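You operate a simulated robot arm through the tools that you are given. There is no shell and no other tool. Be economical: measure what you need, move in short steps, check, and stop when the job is done.

You run a simulated two-armed robot. Do the job below in one go: nothing can be reset, and whatever is moved stays where it is left.

Task
Pick up the brown box marked fans with one hand, pass it to the other hand and put it on the top shelf of the far rack. Set down upright: brown box marked fans.
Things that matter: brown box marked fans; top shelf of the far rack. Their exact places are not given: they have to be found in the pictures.

It is judged by the outcome, as a careful person would: the job done as asked, and still so three seconds after it is handed in. It fails if anything else is knocked over, pushed out of place, dropped, spilled or broken.

Robot
Two 7-joint arms with two-finger parallel grippers on one trunk, on a base that drives. Base frame: it is fixed to the floor where the robot stands at the start and does not move with it; the origin is under the middle of the robot, x ahead of it, y to its left, z up; the surface under the hand at the start is at about z = 1.14. Units: m, rad, N and s.
The left shoulder is at the start at [0.07, 0.188, 1.234], the right one opposite. With the tool pointing down near the work surface each hand reaches from about 0.24 to 0.78 m from the robot's upright axis, wherever it stands, measured 20 degrees to its own side. Places, roughly: top shelf of the far rack [3.1, -2.2, 1.6]. Payload 3.91 kg a hand.
Tool frame (each hand has its own): the origin (TCP) lies between the finger pads and is the grasp point; the fingertips stand 0.03 m ahead of it; z points along the fingers, y is the line along which they close. The gripper opens to 0.11 m. The fingers are 0.02 m wide and 0.01 m thick; the gripper's body (0.048 by 0.112 m) begins 0.055 m behind the TCP.
Orientation is told as [roll, pitch, yaw] about the base's x, y, z axes, in that order, counted from this pose: with the fingers straight down and closing along the base's y, the tool's x points along the base's -x, its y along +y and its z along -z.

Tools
- The arms move only by the tool drive_tool. It takes "left_deltas", "right_deltas" or both (then of equal length, played together; a hand with none holds still); each is a list of rows, each a list of 6 numbers: the shift along the base's x, y, z in cm, then the turn, a rotation vector about the base's x, y, z in rad. In form: [[tx, ty, tz, wx, wy, wz], ...]. A call has 1 to 8 rows; each row is the pose to reach, as a shift and turn from the pose commanded when the call began. "left_claw" and "right_claw" are, for a hand that has rows, the gripper command, from -1 (fully open) to 1 (shut), values between in proportion, set as the call begins (left out, the last holds). Each row takes 0.2 s and may step no farther than 0.05 m and 0.15 rad from the row before; otherwise, or with a gripper value out of range, the whole call is refused. A pose out of reach is approached as far as the arm can. The call stops where the force on the tool passes 40 N (or 10 N more than at its start, if that is more) or the arm is blocked; 0.2 s more then pass. Each finger travels about 0.072 m/s and halts on what it meets, pressing with about 34 N; the grip force reading is that of the motor and also rises with nothing between the fingers. The clock runs only during rows and for 0.2 s after the last one: add rows that repeat a pose to give the fingers time. The reply holds the time, the measured pose of the TCP, the force on the tool along the base axes, the opening and the grip force, in the units named above and with some noise, with the torque about the TCP (base axes, N m) and any sound that the robot's microphone picked up.
- Cameras (640 x 400 px; columns grow to the right, rows downward): "scene" is now at [0.14, 0.0197, 1.4976]; the picture's right is [0.21, -0.98, 0.00], its down [-0.22, -0.05, -0.97] and it looks along [0.95, 0.20, -0.23] (base axes); focal length 218 px, centre (320, 200). "left" rides on the left gripper at [0.072, -0.017, -0.103] in its tool frame; the picture's right is [0.23, 0.97, 0.00], its down [-0.76, 0.18, -0.62] and it looks along [-0.61, 0.14, 0.78] (tool axes); focal length 222 px, centre (320, 200). "right" rides on the right gripper at [0.072, 0.017, -0.103] in its tool frame; the picture's right is [-0.23, 0.97, 0.00], its down [-0.76, -0.18, -0.62] and it looks along [-0.61, -0.14, 0.78] (tool axes); focal length 222 px, centre (320, 200).
- camera(camera): a new picture of that camera. It takes no simulated time.
- slide_trunk(by): slides the trunk up (or, below 0, down) by that many m; the arms and the scene camera ride with it, the base frame stays. It gives what a move gives, with no picture.
- steer(legs): drives the robot by 1 to 6 legs, each [ahead, turn to the left] in m and rad, along the robot's own axes; the way and the turn of a leg run together, so that a leg with both is an arc; at most 1.5 m and 3.142 rad a leg. The arms and the cameras ride along, it lands a little off, and it stops where it bumps. It gives what a move gives.
- turn_head(pan, tilt): turns the head with the scene camera to pan (to the left, within 1.501 rad either way) and tilt (down, from -0.506 to 1.204), counted from straight ahead of the robot. It gives what a move gives.
- probe_pixels(camera, pixels): for up to 12 pixels [column, row] of the newest picture of that camera ("zoom" is the newest enlarged one), the place [x, y, z] in the base frame of the surface seen there, good to about 0.003 m. It takes no simulated time.
- zoom(camera, box): a new picture of the part [left, top, right, bottom] of that camera's present view, enlarged. It takes no simulated time.
- sign_off(): hands the job in; it is judged then, once.

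Work in short steps. Measure before you move; look again where a grasp or a placing could have gone wrong, and mend it. You have 80 turns and 70 pictures in all, those below and enlarged ones among them. Open the grippers and draw the arms clear of the work before you hand the job in, unless the task says otherwise; then end with one line.

The tools are called after ">>>" as name(argument=value, ...) on one line, values as JSON. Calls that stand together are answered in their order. drive_tool: Moves the arms, as the interface text tells. Its arguments: {"type":"object","properties":{"left_deltas":{"type":"array"},"left_claw":{"type":"number"},"right_deltas":{"type":"array"},"right_claw":{"type":"number"}},"required":[]} The other tools are called the same way: slide_trunk (by) slides the trunk up or down; steer (legs) drives the base; turn_head (pan, tilt) turns the head that bears the scene camera; camera (camera) takes a picture; probe_pixels (camera, pixels) gives the place of the surface under pixels of a picture; zoom (camera, box) takes an enlarged picture of a part of a camera's view; sign_off () hands the job in.

At the start:

```text
time_s: 0.0
left_tool_pos: [0.4821, 0.4098, 1.326]
left_orientation: [0.0, -0.001, 0.0]
left_ft_force: [0.8, 0.0, -0.6]
left_torque: [-0.02, -0.01, 0.01]
left_grip_width: 0.11
left_gripper_force: 0.1
right_tool_pos: [0.3798, -0.0704, 1.4554]
right_orientation: [0.003, 0.0, -0.002]
right_ft_force: [0.6, 0.7, 0.0]
right_torque: [0.05, -0.06, 0.0]
right_grip_width: 0.1101
right_gripper_force: 0.0
trunk travel left (down, up): [-0.744, 0.196]
robot x, y, heading: [0.0016, -0.0019, 0.0]
head pan, tilt: [0.211, 0.23]
```

scene: 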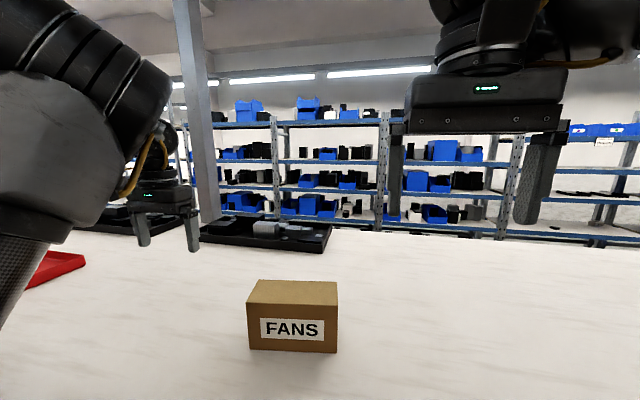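
right: 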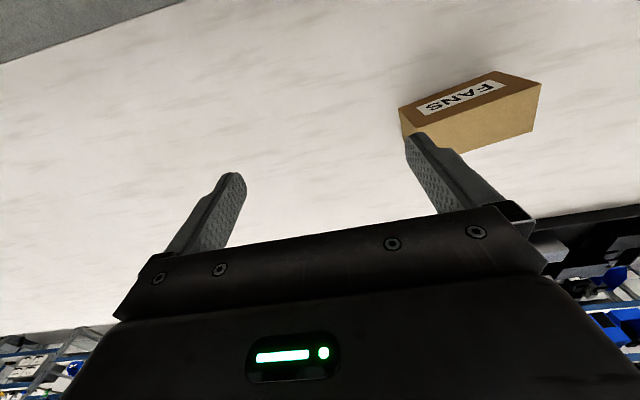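
left: 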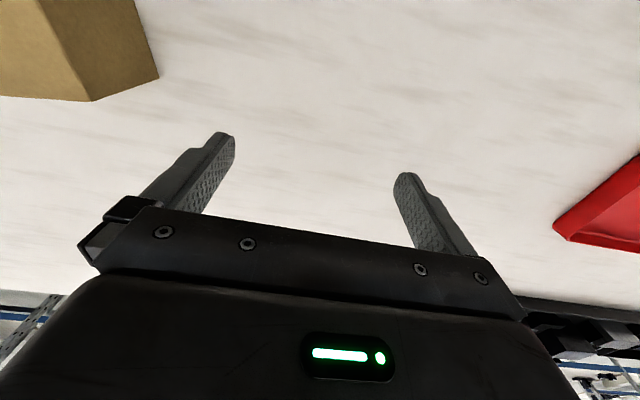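

The box is in the scene picture at about (292,318). I probe its corners and faces.

>>> probe_pixels(camera="scene", pixels=[[260, 282], [335, 284], [335, 303], [250, 302], [250, 346], [335, 350], [292, 292], [292, 315], [220, 340], [380, 340], [292, 345]])

>>> turn_head(pan=-0.6, tilt=0.1)

>>> camera(camera="scene")

```text
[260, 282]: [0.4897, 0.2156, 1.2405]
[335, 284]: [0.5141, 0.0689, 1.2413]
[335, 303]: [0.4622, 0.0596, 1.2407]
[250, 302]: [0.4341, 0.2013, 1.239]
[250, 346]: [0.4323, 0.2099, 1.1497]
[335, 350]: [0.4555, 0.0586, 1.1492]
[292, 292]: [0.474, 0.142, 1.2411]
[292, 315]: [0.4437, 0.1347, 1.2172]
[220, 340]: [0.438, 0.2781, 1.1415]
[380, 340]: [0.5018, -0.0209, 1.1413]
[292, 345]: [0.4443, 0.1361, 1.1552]
```

```text
time_s: 1.1
left_tool_pos: [0.4816, 0.4103, 1.3249]
left_orientation: [0.001, -0.001, 0.0]
left_ft_force: [-0.7, -0.7, 0.0]
left_torque: [-0.02, -0.03, -0.02]
left_grip_width: 0.11
left_gripper_force: 0.0
right_tool_pos: [0.3808, -0.0709, 1.4552]
right_orientation: [0.001, -0.001, -0.001]
right_ft_force: [-0.2, -0.4, 0.8]
right_torque: [0.01, 0.01, 0.0]
right_grip_width: 0.11
right_gripper_force: 0.1
trunk travel left (down, up): [-0.744, 0.196]
robot x, y, heading: [-0.0011, -0.0008, -0.001]
head pan, tilt: [-0.6, 0.099]
```

```text
66 pictures are left
```

scene: 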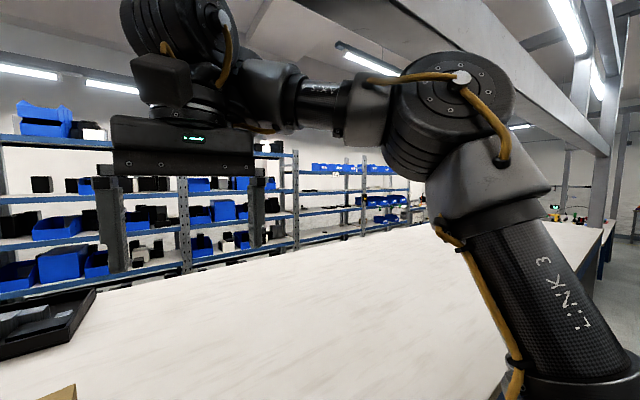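

The far rack ought to be near the picture's middle (around (340,168)). I probe it, the table's edges and the rack posts.

>>> probe_pixels(camera="scene", pixels=[[330, 175], [330, 168], [380, 175], [405, 177], [348, 195], [296, 200], [364, 180], [440, 226], [380, 236], [500, 370], [594, 240], [275, 144]])

>>> zoom(camera="scene", box=[240, 130, 440, 255])

```text
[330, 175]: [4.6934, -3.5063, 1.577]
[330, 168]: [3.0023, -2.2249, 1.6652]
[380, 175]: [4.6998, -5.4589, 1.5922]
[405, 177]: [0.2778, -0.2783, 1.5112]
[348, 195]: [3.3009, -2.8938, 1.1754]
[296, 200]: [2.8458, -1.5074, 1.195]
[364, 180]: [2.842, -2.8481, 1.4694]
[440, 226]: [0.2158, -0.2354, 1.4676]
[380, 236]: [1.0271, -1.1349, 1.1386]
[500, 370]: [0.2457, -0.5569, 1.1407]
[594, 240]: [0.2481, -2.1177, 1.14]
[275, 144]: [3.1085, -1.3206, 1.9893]
```

```text
3.20 times, centred on (340, 192) of scene
```

zoom: 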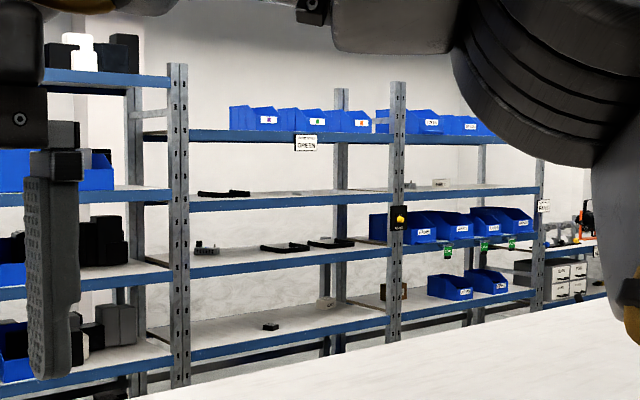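

The far rack has its front at x≈2.85 with y from -1.5 to -2.85, and blue bins stand on its top shelf. The box centre is about (0.476, 0.140), its top at 1.241, its long axis along (-0.165, 0.986) and its short side about 0.064. I bring the left hand over the +y half of the box, turning it to close across the short side.

>>> drive_tool(left_deltas=[[0, -2, 1, 0, 0, -0.15], [0, -4, 2, 0, 0, -0.3], [0, -6, 3, 0, 0, -0.45], [0, -8, 3, 0, 0, -0.6], [0, -10, 3, 0, 0, -0.75], [0, -12, 3, 0, 0, -0.9], [0, -14, 3, 0, 0, -1.05], [0, -16, 3, 0, 0, -1.2]], left_claw=-1)

```text
time_s: 2.9
left_tool_pos: [0.4956, 0.2975, 1.3778]
left_orientation: [-0.002, 0.0, -0.8]
left_ft_force: [0.2, -0.7, 0.2]
left_torque: [0.05, -0.03, 0.01]
left_grip_width: 0.1103
left_gripper_force: 0.0
left hand out of reach, approached as far as the arm can: row 4, 5, 6, 7, 8
right_tool_pos: [0.3806, -0.071, 1.4554]
right_orientation: [0.002, -0.001, 0.0]
right_ft_force: [0.0, 0.4, 0.2]
right_torque: [0.02, 0.0, 0.0]
right_grip_width: 0.11
right_gripper_force: 0.0
trunk travel left (down, up): [-0.744, 0.196]
robot x, y, heading: [0.0025, 0.0018, -0.001]
head pan, tilt: [-0.6, 0.099]
```

Turning toward -1.4 stops at about -0.8, a joint limit. I go the other way, to about +1.74, which puts the camera on the inner side, and I will lean the hand outward; first I back off toward the start place.

>>> drive_tool(left_deltas=[[0, 2, -1, 0, 0, 0.15], [0, 4, -1, 0, 0, 0.3], [0, 6, -1, 0, 0, 0.45], [0, 7, -1, 0, 0, 0.6], [0, 8, -1, 0, 0, 0.75], [0, 8, -1, 0, 0, 0.9], [0, 8, -1, 0, 0, 1.05], [0, 8, -1, 0, 0, 1.2]])

>>> drive_tool(left_deltas=[[0, 0, 0, 0, 0, 0.15], [0, 0, 0, 0, 0, 0.3], [0, 0, 0, 0, 0, 0.45], [0, 0, 0, 0, 0, 0.6], [0, 0, 0, 0, 0, 0.75], [0, 0, 0, 0, 0, 0.9]])

```text
time_s: 4.7
left_tool_pos: [0.498, 0.3757, 1.3682]
left_orientation: [-0.002, 0.0, 0.405]
left_ft_force: [-0.2, 0.3, -0.5]
left_torque: [-0.01, 0.0, -0.01]
left_grip_width: 0.1099
left_gripper_force: 0.1
right_tool_pos: [0.381, -0.0701, 1.4551]
right_orientation: [0.002, 0.002, 0.001]
right_ft_force: [-0.6, 0.4, 0.3]
right_torque: [0.01, 0.04, 0.0]
right_grip_width: 0.1102
right_gripper_force: 0.2
trunk travel left (down, up): [-0.744, 0.196]
robot x, y, heading: [0.0019, 0.0027, -0.001]
head pan, tilt: [-0.6, 0.099]
```

```text
time_s: 6.1
left_tool_pos: [0.4985, 0.3764, 1.37]
left_orientation: [-0.002, 0.001, 1.303]
left_ft_force: [0.2, -0.2, -1.0]
left_torque: [-0.01, 0.0, 0.01]
left_grip_width: 0.11
left_gripper_force: 0.0
right_tool_pos: [0.3798, -0.0712, 1.4559]
right_orientation: [0.001, 0.0, 0.001]
right_ft_force: [1.1, 0.1, -0.3]
right_torque: [0.01, 0.03, 0.0]
right_grip_width: 0.1102
right_gripper_force: 0.1
trunk travel left (down, up): [-0.744, 0.196]
robot x, y, heading: [-0.0036, -0.0032, -0.001]
head pan, tilt: [-0.6, 0.099]
```

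That direction works. I finish the yaw at 1.737, then lean the hand 45° outward at a standoff along the approach line.

>>> drive_tool(left_deltas=[[-1.5, -1, 0, 0, 0, 0.145], [-3, -2, 0, 0, 0, 0.29], [-4.6, -3, 0, 0, 0, 0.434]])

>>> drive_tool(left_deltas=[[0, -1, -1, -0.129, -0.0216, 0], [0, -2, -2, -0.258, -0.0432, 0], [0, -3, -3, -0.387, -0.0648, 0], [0, -4, -4, -0.516, -0.0864, 0], [0, -5, -5, -0.645, -0.108, 0], [0, -6.5, -5.7, -0.774, -0.13, 0]])

>>> camera(camera="left")

```text
time_s: 6.9
left_tool_pos: [0.4533, 0.3457, 1.3687]
left_orientation: [0.0, 0.001, 1.739]
left_ft_force: [0.2, -0.4, 0.3]
left_torque: [0.0, -0.01, 0.03]
left_grip_width: 0.1099
left_gripper_force: 0.1
right_tool_pos: [0.3794, -0.0718, 1.4561]
right_orientation: [0.001, 0.001, -0.001]
right_ft_force: [0.4, -0.9, -0.2]
right_torque: [-0.04, -0.01, -0.03]
right_grip_width: 0.11
right_gripper_force: 0.0
trunk travel left (down, up): [-0.744, 0.196]
robot x, y, heading: [0.0015, -0.0041, -0.004]
head pan, tilt: [-0.6, 0.099]
```

```text
time_s: 8.3
left_tool_pos: [0.4529, 0.2808, 1.3121]
left_orientation: [-0.004, 0.788, 1.735]
left_ft_force: [-0.1, -0.5, -0.2]
left_torque: [0.0, 0.0, 0.02]
left_grip_width: 0.11
left_gripper_force: 0.0
right_tool_pos: [0.3803, -0.0712, 1.4554]
right_orientation: [0.003, 0.001, 0.001]
right_ft_force: [0.8, 0.0, 0.0]
right_torque: [0.0, 0.01, -0.01]
right_grip_width: 0.1099
right_gripper_force: 0.0
trunk travel left (down, up): [-0.744, 0.196]
robot x, y, heading: [-0.0012, 0.0008, -0.001]
head pan, tilt: [-0.6, 0.099]
```

```text
64 pictures are left
```

left: 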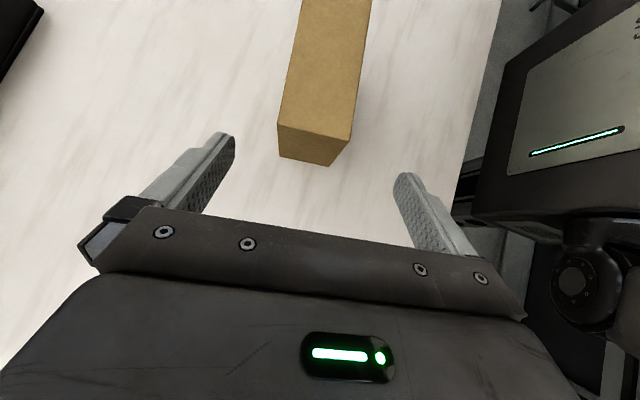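

The hand leans over the box's near end, with the end corners at about (279,124), (351,140) and (330,165). I probe the end for a more exact pose.

>>> probe_pixels(camera="left", pixels=[[282, 120], [348, 134], [281, 130], [348, 144], [305, 5], [368, 5], [315, 60], [315, 145], [328, 162], [283, 153]])

```text
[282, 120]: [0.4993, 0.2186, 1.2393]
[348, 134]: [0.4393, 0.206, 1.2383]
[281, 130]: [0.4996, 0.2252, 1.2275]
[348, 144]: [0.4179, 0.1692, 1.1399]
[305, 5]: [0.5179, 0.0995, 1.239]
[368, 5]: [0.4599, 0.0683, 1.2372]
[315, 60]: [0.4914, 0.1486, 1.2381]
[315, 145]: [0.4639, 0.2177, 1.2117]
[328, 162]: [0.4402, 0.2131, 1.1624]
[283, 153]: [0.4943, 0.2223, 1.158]
```

The refined centre is (0.478, 0.139) and the width about 0.07. I slide in along the tool axis to 4.5 cm off centre.

>>> drive_tool(left_deltas=[[0.5, -2.5, -2.6], [0.9, -4.9, -5], [1.4, -7.3, -7.5], [1.8, -9.7, -10]])

>>> camera(camera="left")

```text
refused: a row must be a list of 6 entries
```

```text
63 pictures are left
```

left: 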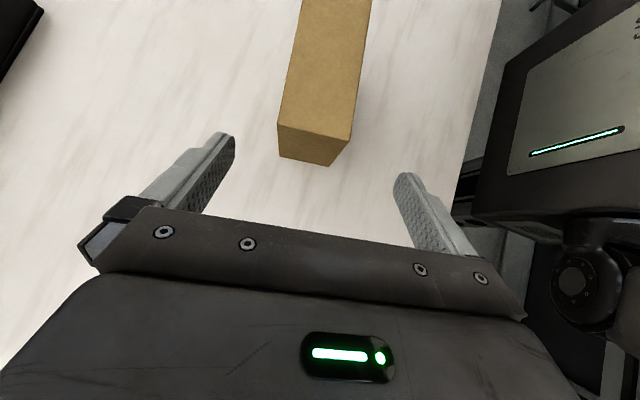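

Rows need six entries; I repeat the same move in full form.

>>> drive_tool(left_deltas=[[0.5, -2.5, -2.6, 0, 0, 0], [0.9, -4.9, -5, 0, 0, 0], [1.4, -7.3, -7.5, 0, 0, 0], [1.8, -9.7, -10, 0, 0, 0]])

>>> camera(camera="left")

```text
time_s: 9.3
left_tool_pos: [0.4704, 0.1824, 1.2116]
left_orientation: [-0.003, 0.785, 1.738]
left_ft_force: [0.6, -0.6, -0.3]
left_torque: [0.04, 0.0, -0.01]
left_grip_width: 0.1102
left_gripper_force: 0.1
right_tool_pos: [0.3813, -0.0727, 1.4564]
right_orientation: [0.004, 0.002, 0.001]
right_ft_force: [0.0, -0.5, 0.2]
right_torque: [0.02, 0.01, 0.0]
right_grip_width: 0.1098
right_gripper_force: 0.1
trunk travel left (down, up): [-0.744, 0.196]
robot x, y, heading: [-0.001, -0.0009, -0.002]
head pan, tilt: [-0.6, 0.099]
```

```text
62 pictures are left
```

left: 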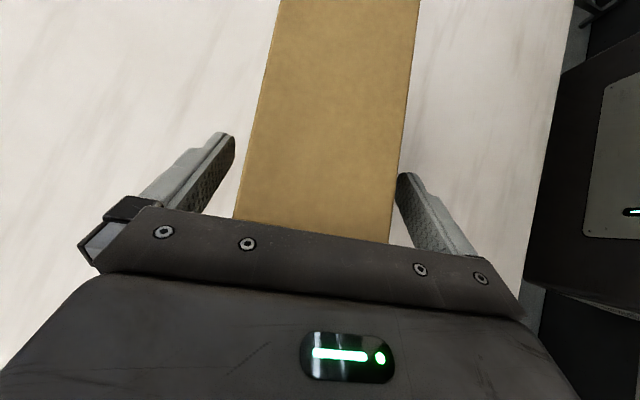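

The fingers straddle the box and nothing touches. I close with rows to give time.

>>> drive_tool(left_deltas=[[0, 0, 0, 0, 0, 0], [0, 0, 0, 0, 0, 0], [0, 0, 0, 0, 0, 0], [0, 0, 0, 0, 0, 0], [0, 0, 0, 0, 0, 0]], left_claw=1)

```text
time_s: 10.5
left_tool_pos: [0.4701, 0.1846, 1.2128]
left_orientation: [-0.003, 0.787, 1.734]
left_ft_force: [0.1, 0.8, -0.3]
left_torque: [-0.26, -0.18, 0.07]
left_grip_width: 0.0698
left_gripper_force: 33.7
right_tool_pos: [0.3792, -0.0709, 1.4557]
right_orientation: [0.0, 0.001, 0.0]
right_ft_force: [-0.5, 0.7, -0.6]
right_torque: [-0.01, -0.02, -0.02]
right_grip_width: 0.1103
right_gripper_force: 0.0
trunk travel left (down, up): [-0.744, 0.196]
robot x, y, heading: [-0.0002, -0.0012, -0.001]
head pan, tilt: [-0.6, 0.099]
```

It is gripped at a width of 0.070. I lift 9 cm slowly and check for sag.

>>> drive_tool(left_deltas=[[0, 0, 1, 0, 0, 0], [0, 0, 3, 0, 0, 0], [0, 0, 5, 0, 0, 0], [0, 0, 7, 0, 0, 0], [0, 0, 9, 0, 0, 0], [0, 0, 9, 0, 0, 0]])

>>> turn_head(pan=0.25, tilt=0.3)

>>> camera(camera="scene")

```text
time_s: 11.9
left_tool_pos: [0.4698, 0.1828, 1.3014]
left_orientation: [-0.002, 0.786, 1.734]
left_ft_force: [-0.1, -0.3, -3.1]
left_torque: [0.15, 0.0, -0.03]
left_grip_width: 0.0696
left_gripper_force: 34.2
right_tool_pos: [0.3814, -0.0702, 1.4564]
right_orientation: [0.0, 0.003, -0.001]
right_ft_force: [0.5, -0.3, 0.9]
right_torque: [0.01, 0.0, -0.05]
right_grip_width: 0.1099
right_gripper_force: 0.0
trunk travel left (down, up): [-0.744, 0.196]
robot x, y, heading: [-0.0015, -0.0012, -0.001]
head pan, tilt: [-0.6, 0.099]
```

```text
time_s: 13.1
left_tool_pos: [0.4697, 0.1827, 1.3016]
left_orientation: [-0.002, 0.787, 1.736]
left_ft_force: [0.1, -0.1, -2.4]
left_torque: [0.15, 0.01, -0.01]
left_grip_width: 0.0699
left_gripper_force: 33.9
right_tool_pos: [0.3807, -0.0706, 1.4563]
right_orientation: [0.001, 0.0, 0.0]
right_ft_force: [0.1, -0.5, -0.1]
right_torque: [0.02, 0.04, -0.03]
right_grip_width: 0.1101
right_gripper_force: 0.0
trunk travel left (down, up): [-0.744, 0.196]
robot x, y, heading: [0.0033, 0.0032, 0.002]
head pan, tilt: [0.25, 0.3]
```

```text
61 pictures are left
```

scene: 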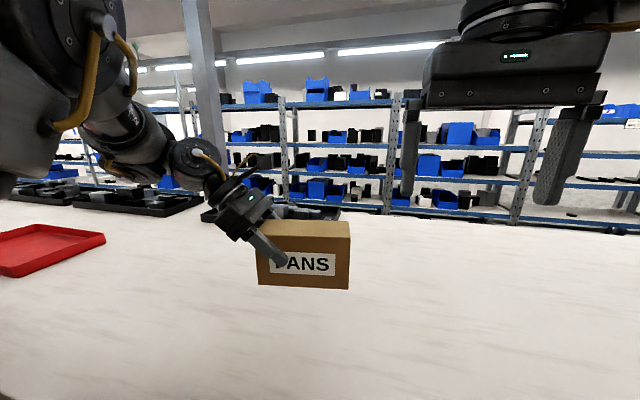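

The box weighs about 0.3 kg, hangs level, and the grip is firm. Now I bring the right hand to a mirrored 45° standoff, yaw -1.405 first.

>>> drive_tool(right_deltas=[[1, -2, 0, 0, 0, -0.141], [3, -4, 0, 0, 0, -0.281], [5, -6, 0, 0, 0, -0.422], [7, -8, 0, 0, 0, -0.562], [8, -10, 0, 0, 0, -0.703], [9, -12, 0, 0, 0, -0.843], [10, -14, 0, 0, 0, -0.984], [12, -14, -1, 0, 0, -1.124]], right_claw=-1)

>>> drive_tool(right_deltas=[[0, 0, 0, 0, 0, -0.141], [0, 0, 0, 0, 0, -0.281]])

>>> drive_tool(right_deltas=[[0, 1, -1, 0.129, 0.0216, 0], [0, 2, -1, 0.258, 0.0432, 0], [0, 3, -2, 0.387, 0.0648, 0], [0, 4, -2, 0.516, 0.0864, 0], [0, 5, -3, 0.645, 0.108, 0], [0, 6, -3, 0.774, 0.13, 0]])

>>> camera(camera="right")

```text
time_s: 14.9
left_tool_pos: [0.472, 0.1832, 1.302]
left_orientation: [0.001, 0.785, 1.736]
left_ft_force: [-0.3, -0.2, -4.3]
left_torque: [0.15, 0.07, -0.02]
left_grip_width: 0.0699
left_gripper_force: 33.8
right_tool_pos: [0.4874, -0.1758, 1.4433]
right_orientation: [0.005, 0.016, -1.126]
right_ft_force: [-0.8, -0.5, -0.3]
right_torque: [0.0, -0.02, 0.0]
right_grip_width: 0.1102
right_gripper_force: 0.1
right hand out of reach, approached as far as the arm can: row 6, 7, 8
trunk travel left (down, up): [-0.744, 0.196]
robot x, y, heading: [-0.0007, 0.0015, 0.0]
head pan, tilt: [0.25, 0.3]
```

```text
time_s: 15.5
left_tool_pos: [0.4703, 0.1832, 1.3025]
left_orientation: [-0.004, 0.785, 1.739]
left_ft_force: [0.1, -0.4, -3.3]
left_torque: [0.17, 0.03, -0.01]
left_grip_width: 0.0698
left_gripper_force: 34.1
right_tool_pos: [0.4852, -0.1718, 1.4433]
right_orientation: [0.0, 0.007, -1.406]
right_ft_force: [0.1, 0.5, -0.4]
right_torque: [0.0, 0.03, -0.01]
right_grip_width: 0.1101
right_gripper_force: 0.1
right hand out of reach, approached as far as the arm can: row 1, 2
trunk travel left (down, up): [-0.744, 0.196]
robot x, y, heading: [-0.0018, -0.0011, 0.003]
head pan, tilt: [0.25, 0.3]
```

```text
time_s: 16.9
left_tool_pos: [0.4713, 0.1801, 1.3015]
left_orientation: [-0.003, 0.785, 1.735]
left_ft_force: [0.8, -0.2, -3.8]
left_torque: [0.16, 0.03, -0.01]
left_grip_width: 0.07
left_gripper_force: 33.8
right_tool_pos: [0.5178, -0.1226, 1.4468]
right_orientation: [-0.004, 0.79, -1.408]
right_ft_force: [-0.5, -0.4, 0.4]
right_torque: [0.03, 0.03, 0.01]
right_grip_width: 0.1098
right_gripper_force: 0.0
right hand out of reach, approached as far as the arm can: row 3, 4, 5, 6
trunk travel left (down, up): [-0.744, 0.196]
robot x, y, heading: [-0.001, 0.002, 0.005]
head pan, tilt: [0.25, 0.3]
```

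```text
60 pictures are left
```

right: 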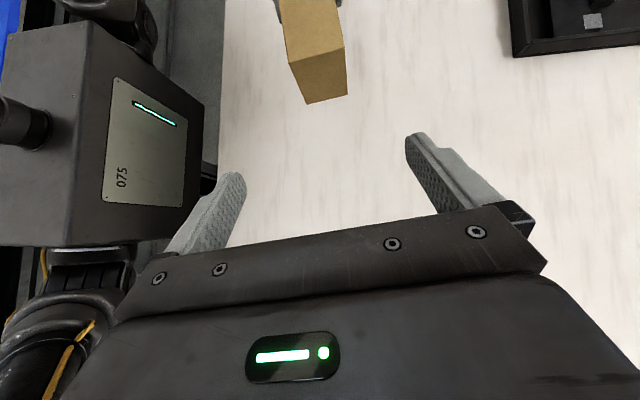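

The right hand now leans 45° with the box's end face at about (320,75). I probe the held box from here.

>>> probe_pixels(camera="right", pixels=[[294, 58], [340, 46], [293, 66], [341, 54], [307, 99], [344, 92], [322, 75], [310, 20]])

>>> drive_tool(right_deltas=[[0, 2, -2, 0, 0, 0], [0, 4, -4, 0, 0, 0], [0, 5, -4, 0, 0, 0]])

```text
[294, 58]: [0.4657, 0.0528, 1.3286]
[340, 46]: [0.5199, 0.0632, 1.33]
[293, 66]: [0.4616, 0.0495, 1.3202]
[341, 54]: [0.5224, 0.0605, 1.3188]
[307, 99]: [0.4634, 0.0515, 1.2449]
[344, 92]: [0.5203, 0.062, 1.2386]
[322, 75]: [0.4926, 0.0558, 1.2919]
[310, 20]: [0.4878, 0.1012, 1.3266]
```

```text
time_s: 17.7
left_tool_pos: [0.4672, 0.1828, 1.3026]
left_orientation: [-0.003, 0.786, 1.733]
left_ft_force: [-0.1, -0.3, -3.2]
left_torque: [0.14, 0.04, 0.02]
left_grip_width: 0.0698
left_gripper_force: 33.5
right_tool_pos: [0.5373, -0.0698, 1.4338]
right_orientation: [-0.002, 0.785, -1.405]
right_ft_force: [0.0, 0.4, -0.2]
right_torque: [-0.02, 0.0, -0.01]
right_grip_width: 0.1102
right_gripper_force: 0.1
right hand out of reach, approached as far as the arm can: row 1, 2, 3
trunk travel left (down, up): [-0.744, 0.196]
robot x, y, heading: [0.0026, -0.0021, -0.004]
head pan, tilt: [0.25, 0.3]
```

The held box's end face centre is (0.492, 0.057), giving a grasp target of (0.486, 0.096, 1.303). I try to reach the standoff (0.502, -0.002, 1.402).

>>> drive_tool(right_deltas=[[-1, 2, -1, 0, 0, 0], [-2, 4, -2, 0, 0, 0], [-3, 6, -3, 0, 0, 0]])

```text
time_s: 18.5
left_tool_pos: [0.4696, 0.1844, 1.3033]
left_orientation: [-0.005, 0.785, 1.734]
left_ft_force: [-0.3, 0.3, -2.6]
left_torque: [0.16, 0.0, 0.03]
left_grip_width: 0.0698
left_gripper_force: 34.4
right_tool_pos: [0.5299, -0.0066, 1.4339]
right_orientation: [-0.029, 0.816, -1.415]
right_ft_force: [0.4, -1.1, -0.8]
right_torque: [0.0, -0.01, 0.0]
right_grip_width: 0.1099
right_gripper_force: 0.1
right hand out of reach, approached as far as the arm can: row 1, 2, 3
trunk travel left (down, up): [-0.744, 0.196]
robot x, y, heading: [-0.0004, 0.0013, 0.003]
head pan, tilt: [0.25, 0.3]
```

The right arm is short of room this far to the left. I shift both hands together to the right and a little ahead, so that the handover is in front of the middle.

>>> drive_tool(left_deltas=[[1, -2.5, 0, 0, 0, 0], [2, -5, 0, 0, 0, 0], [3, -7.5, 0, 0, 0, 0], [4, -10, 0, 0, 0, 0], [4, -12.5, 0, 0, 0, 0], [4, -13, 0, 0, 0, 0]], right_deltas=[[0.5, -3, 0, 0, 0, 0], [1, -6, 0, 0, 0, 0], [1.5, -9, -1, 0, 0, 0], [2, -12, -2, 0, 0, 0], [2, -14, -3, 0, 0, 0], [2, -14, -3, 0, 0, 0]])

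```text
time_s: 19.9
left_tool_pos: [0.4737, 0.1468, 1.2665]
left_orientation: [-0.007, 0.783, 1.735]
left_ft_force: [-0.7, -1.2, -2.4]
left_torque: [0.16, 0.03, -0.02]
left_grip_width: 0.0698
left_gripper_force: 33.8
left hand out of reach, approached as far as the arm can: row 1, 2, 3, 4, 5, 6
right_tool_pos: [0.5307, -0.1496, 1.3729]
right_orientation: [0.001, 0.784, -1.407]
right_ft_force: [0.4, 0.5, 0.2]
right_torque: [0.01, 0.02, -0.05]
right_grip_width: 0.1099
right_gripper_force: 0.0
trunk travel left (down, up): [-0.744, 0.196]
robot x, y, heading: [0.0012, 0.0007, -0.0]
head pan, tilt: [0.25, 0.3]
```

The left hand stopped at (0.474, 0.147, 1.267), its inner limit with this lean. A smaller lean on the right hand should reach further in, so I cut it to about 25° and move toward a standoff above the box's right end.

>>> drive_tool(right_deltas=[[-0.5, 2, 0.5, -0.075, -0.0125, 0], [-1, 4.5, 1, -0.15, -0.025, 0], [-1.5, 7, 1, -0.225, -0.0375, 0], [-2, 9.5, 1, -0.3, -0.05, 0], [-2.7, 12, 1, -0.375, -0.0625, 0], [-3.3, 14, 1, -0.375, -0.0625, 0], [-3.3, 15.7, 1, -0.375, -0.0625, 0]])

>>> camera(camera="right")

>>> camera(camera="scene")

```text
time_s: 21.5
left_tool_pos: [0.4721, 0.1466, 1.2666]
left_orientation: [-0.006, 0.783, 1.737]
left_ft_force: [-0.2, 0.0, -2.9]
left_torque: [0.16, 0.01, -0.03]
left_grip_width: 0.0697
left_gripper_force: 34.0
right_tool_pos: [0.4972, 0.0104, 1.3814]
right_orientation: [0.0, 0.405, -1.407]
right_ft_force: [0.2, 0.3, 0.4]
right_torque: [0.0, -0.01, 0.01]
right_grip_width: 0.11
right_gripper_force: 0.1
trunk travel left (down, up): [-0.744, 0.196]
robot x, y, heading: [0.001, -0.0017, -0.001]
head pan, tilt: [0.25, 0.3]
```

```text
59 pictures are left
```

right: 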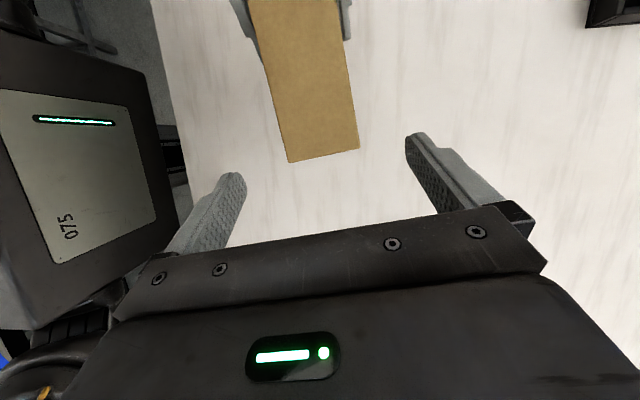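

```text
58 pictures are left
```

scene: 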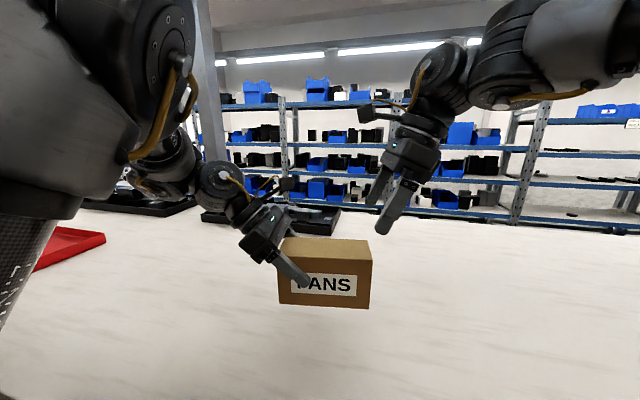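

Reach is good now. The box's right end edge is at (288,162)-(358,148) in the right view. I probe it before the final approach.

>>> probe_pixels(camera="right", pixels=[[290, 158], [354, 146], [320, 120], [272, 80], [340, 80], [322, 150]])

>>> zoom(camera="scene", box=[220, 80, 460, 320])

```text
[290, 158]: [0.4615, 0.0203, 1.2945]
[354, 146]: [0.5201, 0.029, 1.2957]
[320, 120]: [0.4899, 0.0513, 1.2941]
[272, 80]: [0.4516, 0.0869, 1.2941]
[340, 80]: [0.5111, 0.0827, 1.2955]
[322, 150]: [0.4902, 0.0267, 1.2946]
```

```text
1.67 times, centred on (340, 200) of scene
```

zoom: 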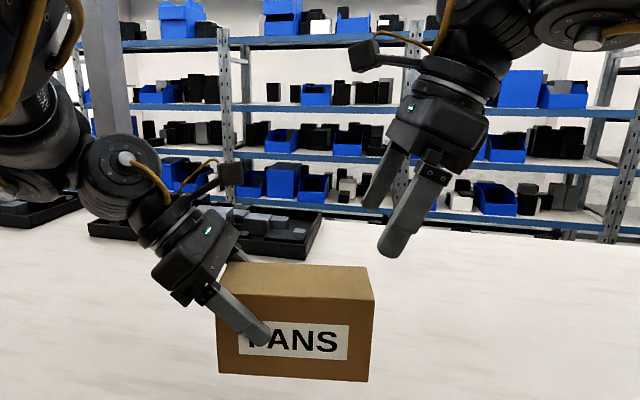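

The target is (0.484, 0.065, 1.2645), straight along the tool axis. I descend in steps.

>>> drive_tool(right_deltas=[[-0.3, 1.4, -3, 0, 0, 0], [-0.65, 2.7, -6, 0, 0, 0], [-1, 4.1, -9, 0, 0, 0], [-1.3, 5.45, -11.7, 0, 0, 0]])

>>> camera(camera="right")

>>> zoom(camera="scene", box=[220, 80, 460, 320])

```text
time_s: 22.5
left_tool_pos: [0.4725, 0.1458, 1.2661]
left_orientation: [-0.005, 0.783, 1.738]
left_ft_force: [-0.1, 0.5, -3.0]
left_torque: [0.17, 0.01, -0.02]
left_grip_width: 0.0698
left_gripper_force: 33.9
right_tool_pos: [0.4866, 0.0629, 1.2645]
right_orientation: [0.0, 0.405, -1.406]
right_ft_force: [-0.2, -0.1, -0.4]
right_torque: [0.02, -0.01, -0.01]
right_grip_width: 0.11
right_gripper_force: 0.1
trunk travel left (down, up): [-0.744, 0.196]
robot x, y, heading: [0.0032, -0.0009, 0.001]
head pan, tilt: [0.25, 0.3]
```

```text
56 pictures are left
```

right: 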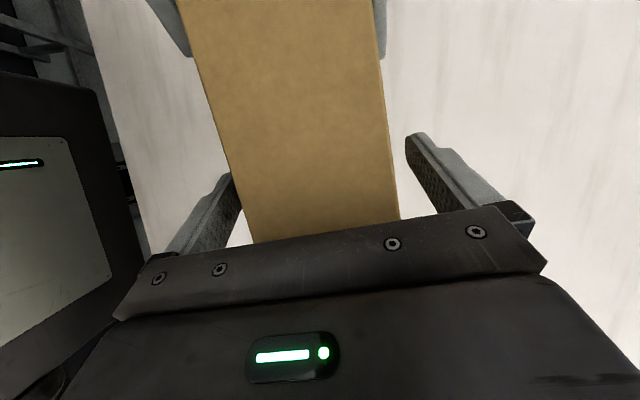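

```text
1.67 times, centred on (340, 200) of scene
```

zoom: 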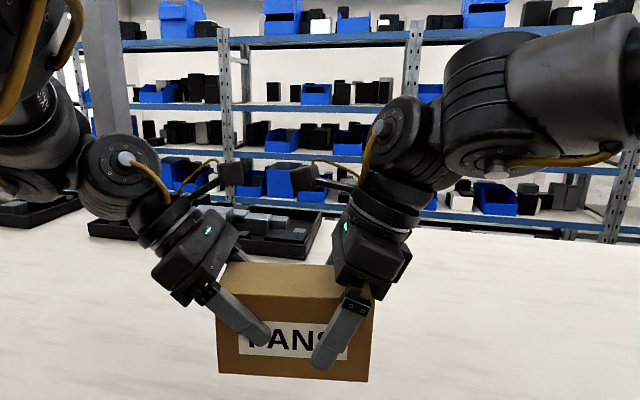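

Both hands straddle the box cleanly. I nudge the right hand 4 mm toward -x to centre it, then close it.

>>> drive_tool(right_deltas=[[-0.4, 0, 0, 0, 0, 0]])

>>> drive_tool(right_deltas=[[0, 0, 0, 0, 0, 0], [0, 0, 0, 0, 0, 0], [0, 0, 0, 0, 0, 0], [0, 0, 0, 0, 0, 0], [0, 0, 0, 0, 0, 0]], right_claw=1)

```text
time_s: 22.9
left_tool_pos: [0.4703, 0.1464, 1.2672]
left_orientation: [-0.008, 0.783, 1.735]
left_ft_force: [-0.3, 1.0, -3.7]
left_torque: [0.18, -0.02, -0.03]
left_grip_width: 0.0698
left_gripper_force: 33.8
right_tool_pos: [0.4809, 0.0612, 1.2646]
right_orientation: [0.003, 0.406, -1.405]
right_ft_force: [0.5, 0.3, 0.0]
right_torque: [-0.03, 0.02, 0.0]
right_grip_width: 0.1102
right_gripper_force: 0.0
trunk travel left (down, up): [-0.744, 0.196]
robot x, y, heading: [0.0008, -0.0011, -0.003]
head pan, tilt: [0.25, 0.3]
```

```text
time_s: 24.1
left_tool_pos: [0.4701, 0.1449, 1.2658]
left_orientation: [-0.001, 0.783, 1.733]
left_ft_force: [-39.2, -0.3, 0.9]
left_torque: [-0.4, 0.29, -1.94]
left_grip_width: 0.0698
left_gripper_force: 34.1
right_tool_pos: [0.4831, 0.062, 1.2648]
right_orientation: [0.007, 0.407, -1.412]
right_ft_force: [39.7, -1.0, -0.6]
right_torque: [0.18, -0.29, -1.41]
right_grip_width: 0.0698
right_gripper_force: 34.2
trunk travel left (down, up): [-0.744, 0.196]
robot x, y, heading: [-0.001, 0.0007, 0.003]
head pan, tilt: [0.25, 0.3]
```

Both hold at 0.070, but they strain against each other by 39 N in x, because the right hand sits too far toward -x. I relax it by moving the right hand +3 mm.

>>> drive_tool(right_deltas=[[0.3, 0, 0, 0, 0, 0], [0.3, 0, 0, 0, 0, 0]])

```text
time_s: 24.7
left_tool_pos: [0.4711, 0.1456, 1.2671]
left_orientation: [-0.003, 0.781, 1.737]
left_ft_force: [-33.2, 9.6, 1.7]
left_torque: [-1.21, 1.1, -1.59]
left_grip_width: 0.07
left_gripper_force: 34.2
right_tool_pos: [0.4833, 0.062, 1.2643]
right_orientation: [0.002, 0.405, -1.407]
right_ft_force: [32.2, -8.6, -0.6]
right_torque: [0.99, -1.02, -1.04]
right_grip_width: 0.07
right_gripper_force: 33.5
trunk travel left (down, up): [-0.744, 0.196]
robot x, y, heading: [0.0031, -0.0002, 0.004]
head pan, tilt: [0.25, 0.3]
```

The strain eases only slightly, so I step further.

>>> drive_tool(right_deltas=[[0.4, 0.2, 0, 0, 0, 0], [0.4, 0.2, 0, 0, 0, 0]])

```text
time_s: 25.3
left_tool_pos: [0.4727, 0.1476, 1.2683]
left_orientation: [-0.009, 0.78, 1.737]
left_ft_force: [-14.3, 21.0, -0.7]
left_torque: [-0.31, 1.11, -0.93]
left_grip_width: 0.0698
left_gripper_force: 33.9
right_tool_pos: [0.4867, 0.0637, 1.2644]
right_orientation: [-0.003, 0.404, -1.406]
right_ft_force: [13.8, -21.1, 0.0]
right_torque: [0.28, -1.14, 0.02]
right_grip_width: 0.0698
right_gripper_force: 33.8
trunk travel left (down, up): [-0.744, 0.196]
robot x, y, heading: [0.001, -0.0008, 0.004]
head pan, tilt: [0.25, 0.3]
```

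x has eased to 14 N and y has built up to 21 N. I correct by +3 mm x and -3.5 mm y.

>>> drive_tool(right_deltas=[[0.3, -0.35, 0, 0, 0, 0], [0.3, -0.35, 0, 0, 0, 0]])

```text
time_s: 25.9
left_tool_pos: [0.4729, 0.146, 1.267]
left_orientation: [-0.012, 0.782, 1.734]
left_ft_force: [12.5, -1.0, 0.9]
left_torque: [0.33, 0.91, 1.15]
left_grip_width: 0.0698
left_gripper_force: 34.0
right_tool_pos: [0.4879, 0.0624, 1.2653]
right_orientation: [-0.002, 0.405, -1.399]
right_ft_force: [-12.5, 1.6, -0.8]
right_torque: [-0.56, -0.99, -0.21]
right_grip_width: 0.0697
right_gripper_force: 34.4
trunk travel left (down, up): [-0.744, 0.196]
robot x, y, heading: [-0.0004, -0.0008, 0.002]
head pan, tilt: [0.25, 0.3]
```

I take back 1.5 mm in x to bring the strain near zero, then open the left hand.

>>> drive_tool(right_deltas=[[-0.15, 0, 0, 0, 0, 0]])

>>> drive_tool(left_deltas=[[0, 0, 0, 0, 0, 0], [0, 0, 0, 0, 0, 0], [0, 0, 0, 0, 0, 0], [0, 0, 0, 0, 0, 0]], left_claw=-1)

>>> camera(camera="left")

```text
time_s: 26.3
left_tool_pos: [0.472, 0.1457, 1.2678]
left_orientation: [-0.011, 0.783, 1.732]
left_ft_force: [13.5, -6.1, 1.1]
left_torque: [0.31, 0.0, 0.83]
left_grip_width: 0.07
left_gripper_force: 34.2
right_tool_pos: [0.4873, 0.0621, 1.2655]
right_orientation: [-0.002, 0.406, -1.402]
right_ft_force: [-14.5, 5.2, -0.6]
right_torque: [-0.47, -0.02, 0.26]
right_grip_width: 0.07
right_gripper_force: 33.6
trunk travel left (down, up): [-0.744, 0.196]
robot x, y, heading: [0.002, 0.002, -0.001]
head pan, tilt: [0.25, 0.3]
```

```text
time_s: 27.3
left_tool_pos: [0.471, 0.1457, 1.2664]
left_orientation: [-0.007, 0.784, 1.736]
left_ft_force: [0.1, -0.5, 0.1]
left_torque: [0.0, 0.0, 0.02]
left_grip_width: 0.11
left_gripper_force: 0.1
right_tool_pos: [0.4877, 0.0606, 1.2637]
right_orientation: [-0.001, 0.405, -1.404]
right_ft_force: [0.7, -0.5, -0.1]
right_torque: [-0.12, -0.02, 0.02]
right_grip_width: 0.0699
right_gripper_force: 34.1
trunk travel left (down, up): [-0.744, 0.196]
robot x, y, heading: [0.0024, -0.0012, 0.002]
head pan, tilt: [0.25, 0.3]
```

```text
54 pictures are left
```

left: 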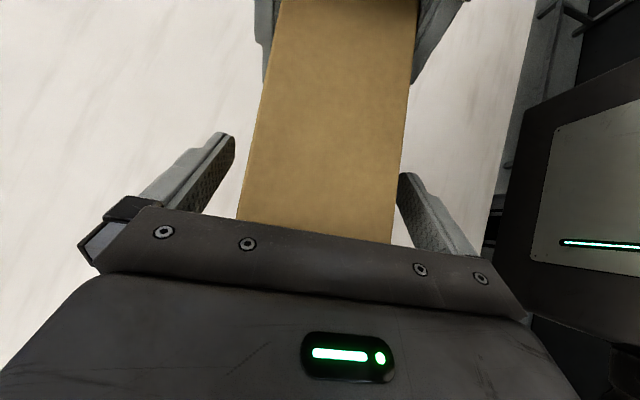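

The left hand is open and the right holds. I withdraw the left along its axis.

>>> drive_tool(left_deltas=[[-0.4, 2.4, 2.5, 0, 0, 0], [-0.8, 4.9, 5, 0, 0, 0], [-1.2, 7.3, 7.4, 0, 0, 0], [-1.6, 10, 10, 0, 0, 0], [-1.6, 14, 11, 0, 0, 0], [-1.6, 18, 11, 0, 0, 0]])

>>> camera(camera="scene")

```text
time_s: 28.7
left_tool_pos: [0.4441, 0.3307, 1.3641]
left_orientation: [-0.006, 0.786, 1.737]
left_ft_force: [0.7, 0.0, -0.5]
left_torque: [-0.01, -0.02, -0.01]
left_grip_width: 0.11
left_gripper_force: 0.1
left hand out of reach, approached as far as the arm can: row 4, 5, 6
right_tool_pos: [0.4885, 0.0636, 1.2655]
right_orientation: [0.001, 0.403, -1.405]
right_ft_force: [0.3, -0.1, 0.3]
right_torque: [-0.13, -0.05, -0.03]
right_grip_width: 0.0702
right_gripper_force: 33.9
trunk travel left (down, up): [-0.744, 0.196]
robot x, y, heading: [-0.0045, -0.0004, -0.002]
head pan, tilt: [0.25, 0.3]
```

```text
53 pictures are left
```

scene: 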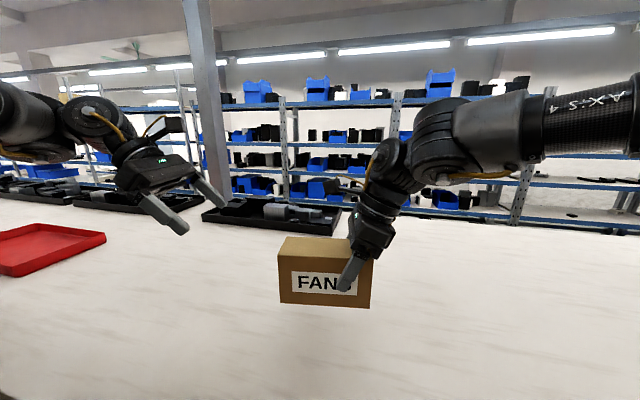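

The handover worked: the box hangs level in the right hand. Now I look at the room toward the right for a driving way.

>>> turn_head(pan=-1.2, tilt=0.3)

>>> camera(camera="scene")

```text
time_s: 30.3
left_tool_pos: [0.4447, 0.3282, 1.3647]
left_orientation: [-0.005, 0.783, 1.734]
left_ft_force: [-0.2, 0.8, 0.5]
left_torque: [0.0, 0.02, -0.01]
left_grip_width: 0.11
left_gripper_force: 0.1
right_tool_pos: [0.488, 0.0621, 1.2646]
right_orientation: [0.001, 0.404, -1.406]
right_ft_force: [-0.1, -0.2, 0.1]
right_torque: [-0.14, -0.03, 0.0]
right_grip_width: 0.0699
right_gripper_force: 34.2
trunk travel left (down, up): [-0.744, 0.196]
robot x, y, heading: [0.0028, -0.0011, 0.005]
head pan, tilt: [-1.201, 0.3]
```

```text
52 pictures are left
```

scene: 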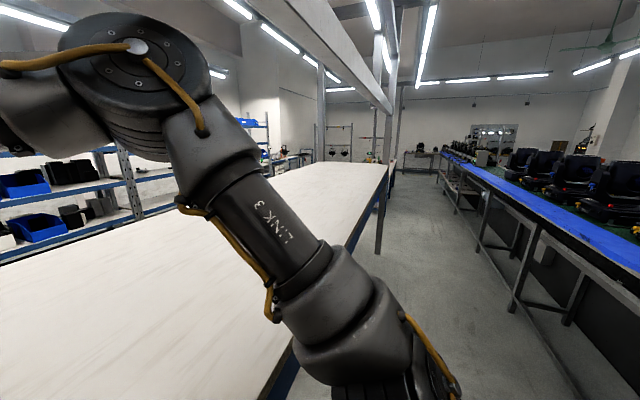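

The robot stands in an aisle between the white table and a blue conveyor, and the table's end is at about (387,165). I probe the extents, the floor and the overhead beam.

>>> probe_pixels(camera="scene", pixels=[[385, 166], [310, 166], [330, 163], [360, 240], [480, 210], [560, 250], [440, 180], [420, 190], [340, 60], [380, 250], [280, 165], [262, 140]])

>>> zoom(camera="scene", box=[230, 100, 550, 300])

```text
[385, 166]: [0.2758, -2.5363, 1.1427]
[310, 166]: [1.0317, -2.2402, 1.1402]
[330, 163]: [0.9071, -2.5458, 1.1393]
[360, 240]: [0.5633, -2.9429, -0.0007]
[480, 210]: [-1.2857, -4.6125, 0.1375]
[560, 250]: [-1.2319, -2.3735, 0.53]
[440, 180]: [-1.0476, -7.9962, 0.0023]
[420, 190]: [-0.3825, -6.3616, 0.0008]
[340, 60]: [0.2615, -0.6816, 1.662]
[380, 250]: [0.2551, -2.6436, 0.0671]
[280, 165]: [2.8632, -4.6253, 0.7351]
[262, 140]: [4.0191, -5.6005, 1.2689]
```

```text
2.00 times, centred on (390, 200) of scene
```

zoom: 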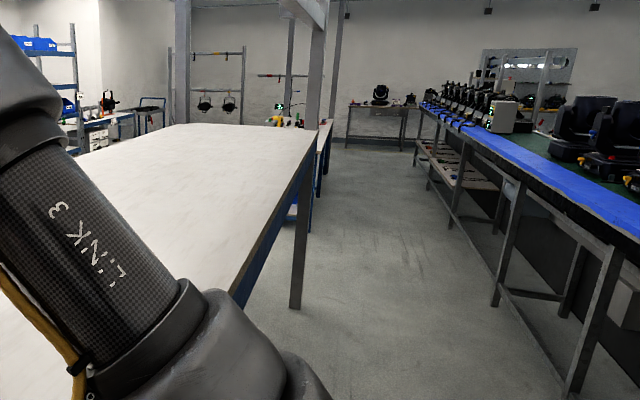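

The table ends at y≈-2.6, and an overhead beam runs at z≈1.66 above the table's front edge. Before I back off I check the height of the arm parts against the beam.

>>> probe_pixels(camera="scene", pixels=[[130, 15], [60, 30], [200, 80], [185, 60], [20, 60], [300, 20], [390, 105], [372, 105], [280, 5], [350, 40], [395, 80], [378, 230]])

>>> probe_pixels(camera="zoom", pixels=[[322, 160], [310, 190], [290, 207], [330, 125], [313, 60], [335, 60], [360, 170], [270, 120], [140, 118], [180, 60], [100, 135], [300, 280]])

```text
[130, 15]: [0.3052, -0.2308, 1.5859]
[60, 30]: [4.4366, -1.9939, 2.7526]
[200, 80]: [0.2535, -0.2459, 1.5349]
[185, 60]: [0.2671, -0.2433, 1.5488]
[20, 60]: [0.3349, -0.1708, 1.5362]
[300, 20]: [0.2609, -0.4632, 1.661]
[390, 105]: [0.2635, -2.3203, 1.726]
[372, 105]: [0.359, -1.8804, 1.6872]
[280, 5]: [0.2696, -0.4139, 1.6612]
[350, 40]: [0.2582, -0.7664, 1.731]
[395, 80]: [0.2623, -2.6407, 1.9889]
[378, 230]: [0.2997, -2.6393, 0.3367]
```

```text
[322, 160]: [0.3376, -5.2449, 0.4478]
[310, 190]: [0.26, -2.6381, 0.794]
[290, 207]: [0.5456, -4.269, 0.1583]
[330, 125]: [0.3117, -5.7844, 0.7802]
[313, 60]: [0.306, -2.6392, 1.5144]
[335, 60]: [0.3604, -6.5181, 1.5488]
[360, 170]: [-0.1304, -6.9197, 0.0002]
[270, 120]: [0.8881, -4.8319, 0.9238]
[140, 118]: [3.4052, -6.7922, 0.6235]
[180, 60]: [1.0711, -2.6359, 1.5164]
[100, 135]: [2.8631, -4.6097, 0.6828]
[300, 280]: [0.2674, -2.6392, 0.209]
```

The elbow tops at about 1.59, below the beam's underside at 1.66. The route is: back to x≈-0.45, right turn, down the aisle to y≈-3.4 (gap between y -2.64 and -4.2), then in toward the racks.

>>> steer(legs=[[-0.45, 0]])

>>> steer(legs=[[0, -1.571]])

>>> turn_head(pan=0, tilt=0.35)

>>> camera(camera="scene")

```text
time_s: 33.0
left_tool_pos: [-0.0083, 0.3306, 1.3634]
left_orientation: [-0.006, 0.783, 1.743]
left_ft_force: [0.1, 0.0, -0.1]
left_torque: [0.0, 0.0, 0.02]
left_grip_width: 0.11
left_gripper_force: 0.1
right_tool_pos: [0.0395, 0.0637, 1.2642]
right_orientation: [-0.003, 0.406, -1.398]
right_ft_force: [-0.4, -0.2, -0.5]
right_torque: [-0.15, -0.04, 0.0]
right_grip_width: 0.0699
right_gripper_force: 34.0
trunk travel left (down, up): [-0.744, 0.196]
robot x, y, heading: [-0.4495, -0.0034, 0.011]
head pan, tilt: [-1.201, 0.3]
```

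```text
time_s: 37.3
left_tool_pos: [-0.1299, -0.4518, 1.3646]
left_orientation: [-0.006, 0.787, 0.145]
left_ft_force: [0.2, 0.0, -0.2]
left_torque: [0.01, 0.01, -0.02]
left_grip_width: 0.1098
left_gripper_force: 0.2
right_tool_pos: [-0.3982, -0.4905, 1.2653]
right_orientation: [0.002, 0.403, -2.996]
right_ft_force: [0.1, -0.2, -0.2]
right_torque: [0.03, 0.14, 0.0]
right_grip_width: 0.0702
right_gripper_force: 34.1
trunk travel left (down, up): [-0.744, 0.196]
robot x, y, heading: [-0.4489, -0.0008, -1.589]
head pan, tilt: [-1.201, 0.3]
```

```text
time_s: 38.7
left_tool_pos: [-0.1292, -0.4519, 1.3644]
left_orientation: [-0.007, 0.785, 0.145]
left_ft_force: [1.2, 0.1, -1.1]
left_torque: [0.04, 0.01, -0.01]
left_grip_width: 0.11
left_gripper_force: 0.0
right_tool_pos: [-0.3982, -0.4911, 1.2656]
right_orientation: [0.001, 0.403, -2.998]
right_ft_force: [0.6, 0.3, 0.5]
right_torque: [0.0, 0.13, -0.01]
right_grip_width: 0.0698
right_gripper_force: 34.1
trunk travel left (down, up): [-0.744, 0.196]
robot x, y, heading: [-0.4479, -0.0017, -1.59]
head pan, tilt: [0.0, 0.351]
```

```text
50 pictures are left
```

scene: 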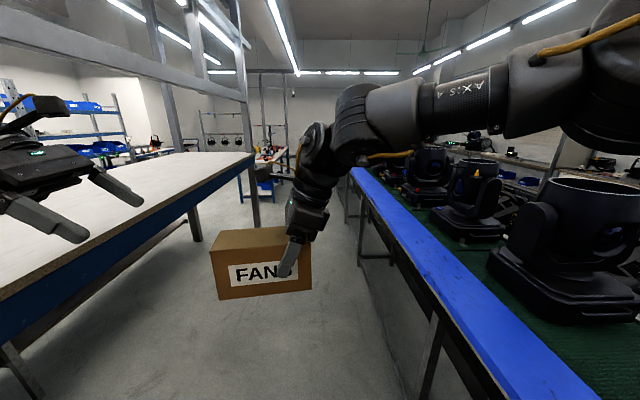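

The aisle ahead is clear. I probe the conveyor's edge against the right elbow, and the gap past the table.

>>> probe_pixels(camera="scene", pixels=[[470, 300], [400, 220], [560, 110], [620, 40], [10, 110], [500, 230], [240, 195], [265, 200], [250, 180]])

>>> steer(legs=[[1.0, 0.018]])

```text
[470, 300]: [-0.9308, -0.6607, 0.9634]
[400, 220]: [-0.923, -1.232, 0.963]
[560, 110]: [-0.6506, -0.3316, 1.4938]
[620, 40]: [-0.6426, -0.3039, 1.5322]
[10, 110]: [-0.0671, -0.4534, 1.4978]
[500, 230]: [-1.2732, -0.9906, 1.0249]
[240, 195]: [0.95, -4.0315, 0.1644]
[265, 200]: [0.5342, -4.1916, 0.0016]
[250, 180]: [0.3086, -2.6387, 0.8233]
```

```text
time_s: 43.9
left_tool_pos: [-0.1349, -1.4606, 1.3643]
left_orientation: [-0.01, 0.784, 0.16]
left_ft_force: [0.2, 0.6, -0.1]
left_torque: [0.02, -0.02, -0.03]
left_grip_width: 0.1099
left_gripper_force: 0.0
right_tool_pos: [-0.4041, -1.5033, 1.2647]
right_orientation: [0.0, 0.406, -2.981]
right_ft_force: [-1.1, -0.9, 0.1]
right_torque: [-0.01, 0.14, -0.02]
right_grip_width: 0.0698
right_gripper_force: 34.0
trunk travel left (down, up): [-0.744, 0.196]
robot x, y, heading: [-0.4658, -1.014, -1.579]
head pan, tilt: [0.0, 0.351]
```

All clear. I drive on to y≈-3.35 with a slight bend to stay centred.

>>> steer(legs=[[1.15, 0.06], [1.18, -0.05]])

>>> steer(legs=[[0, 1.57]])

>>> camera(camera="scene")

```text
time_s: 55.4
left_tool_pos: [0.0745, -3.7662, 1.3647]
left_orientation: [-0.008, 0.784, 0.225]
left_ft_force: [0.2, -0.4, 0.6]
left_torque: [0.0, -0.01, 0.02]
left_grip_width: 0.1101
left_gripper_force: 0.1
right_tool_pos: [-0.1903, -3.8276, 1.2651]
right_orientation: [0.0, 0.404, -2.916]
right_ft_force: [0.1, 0.0, -0.1]
right_torque: [-0.03, 0.14, 0.01]
right_grip_width: 0.07
right_gripper_force: 33.8
trunk travel left (down, up): [-0.744, 0.196]
robot x, y, heading: [-0.2812, -3.3447, -1.51]
head pan, tilt: [0.0, 0.351]
```

```text
time_s: 59.7
left_tool_pos: [0.1339, -2.9813, 1.3653]
left_orientation: [-0.007, 0.784, 1.816]
left_ft_force: [-0.2, 0.2, 0.6]
left_torque: [-0.02, 0.0, 0.02]
left_grip_width: 0.1101
left_gripper_force: 0.0
right_tool_pos: [0.1998, -3.2445, 1.2643]
right_orientation: [0.001, 0.405, -1.326]
right_ft_force: [0.3, -0.7, 0.6]
right_torque: [-0.12, -0.05, 0.0]
right_grip_width: 0.0698
right_gripper_force: 34.2
trunk travel left (down, up): [-0.744, 0.196]
robot x, y, heading: [-0.2778, -3.3458, 0.084]
head pan, tilt: [0.0, 0.351]
```

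```text
49 pictures are left
```

scene: 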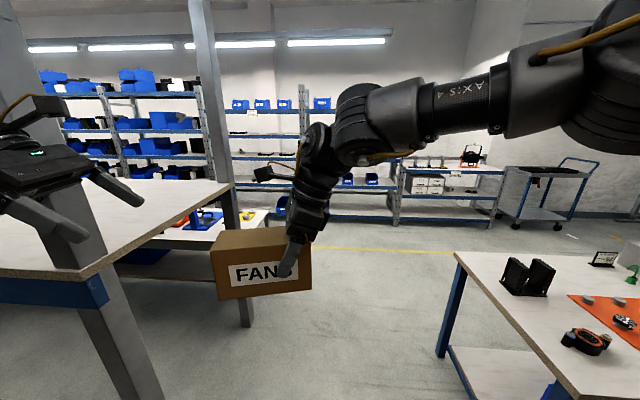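

The gap lies ahead between the left table (corner about (85,275)) and the right table (corner (455,255)). I probe the clearances and the next table at (225,215).

>>> probe_pixels(camera="scene", pixels=[[456, 256], [90, 272], [230, 186], [268, 212], [245, 320], [440, 345], [200, 235], [395, 215], [230, 200], [270, 106], [215, 80], [303, 108]])

>>> zoom(camera="scene", box=[30, 40, 430, 290])

```text
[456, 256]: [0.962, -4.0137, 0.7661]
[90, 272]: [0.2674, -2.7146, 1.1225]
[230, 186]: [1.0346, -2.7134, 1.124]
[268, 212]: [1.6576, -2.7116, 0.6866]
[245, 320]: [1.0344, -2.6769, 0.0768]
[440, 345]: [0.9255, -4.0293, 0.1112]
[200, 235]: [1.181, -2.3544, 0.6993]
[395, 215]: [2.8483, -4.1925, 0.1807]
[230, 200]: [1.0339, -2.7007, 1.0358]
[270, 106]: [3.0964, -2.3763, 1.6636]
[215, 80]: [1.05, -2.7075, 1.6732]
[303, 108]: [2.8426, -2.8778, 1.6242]
```

```text
1.60 times, centred on (230, 165) of scene
```

zoom: 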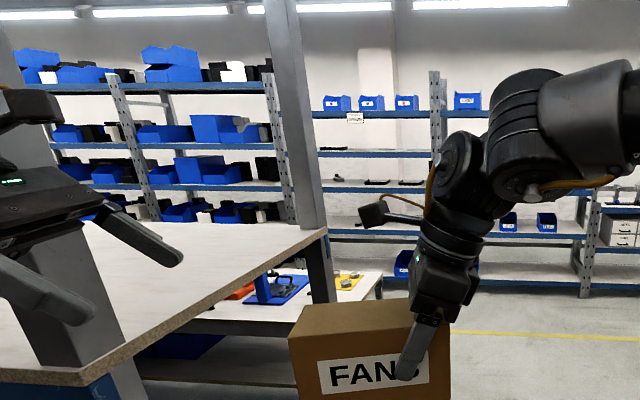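

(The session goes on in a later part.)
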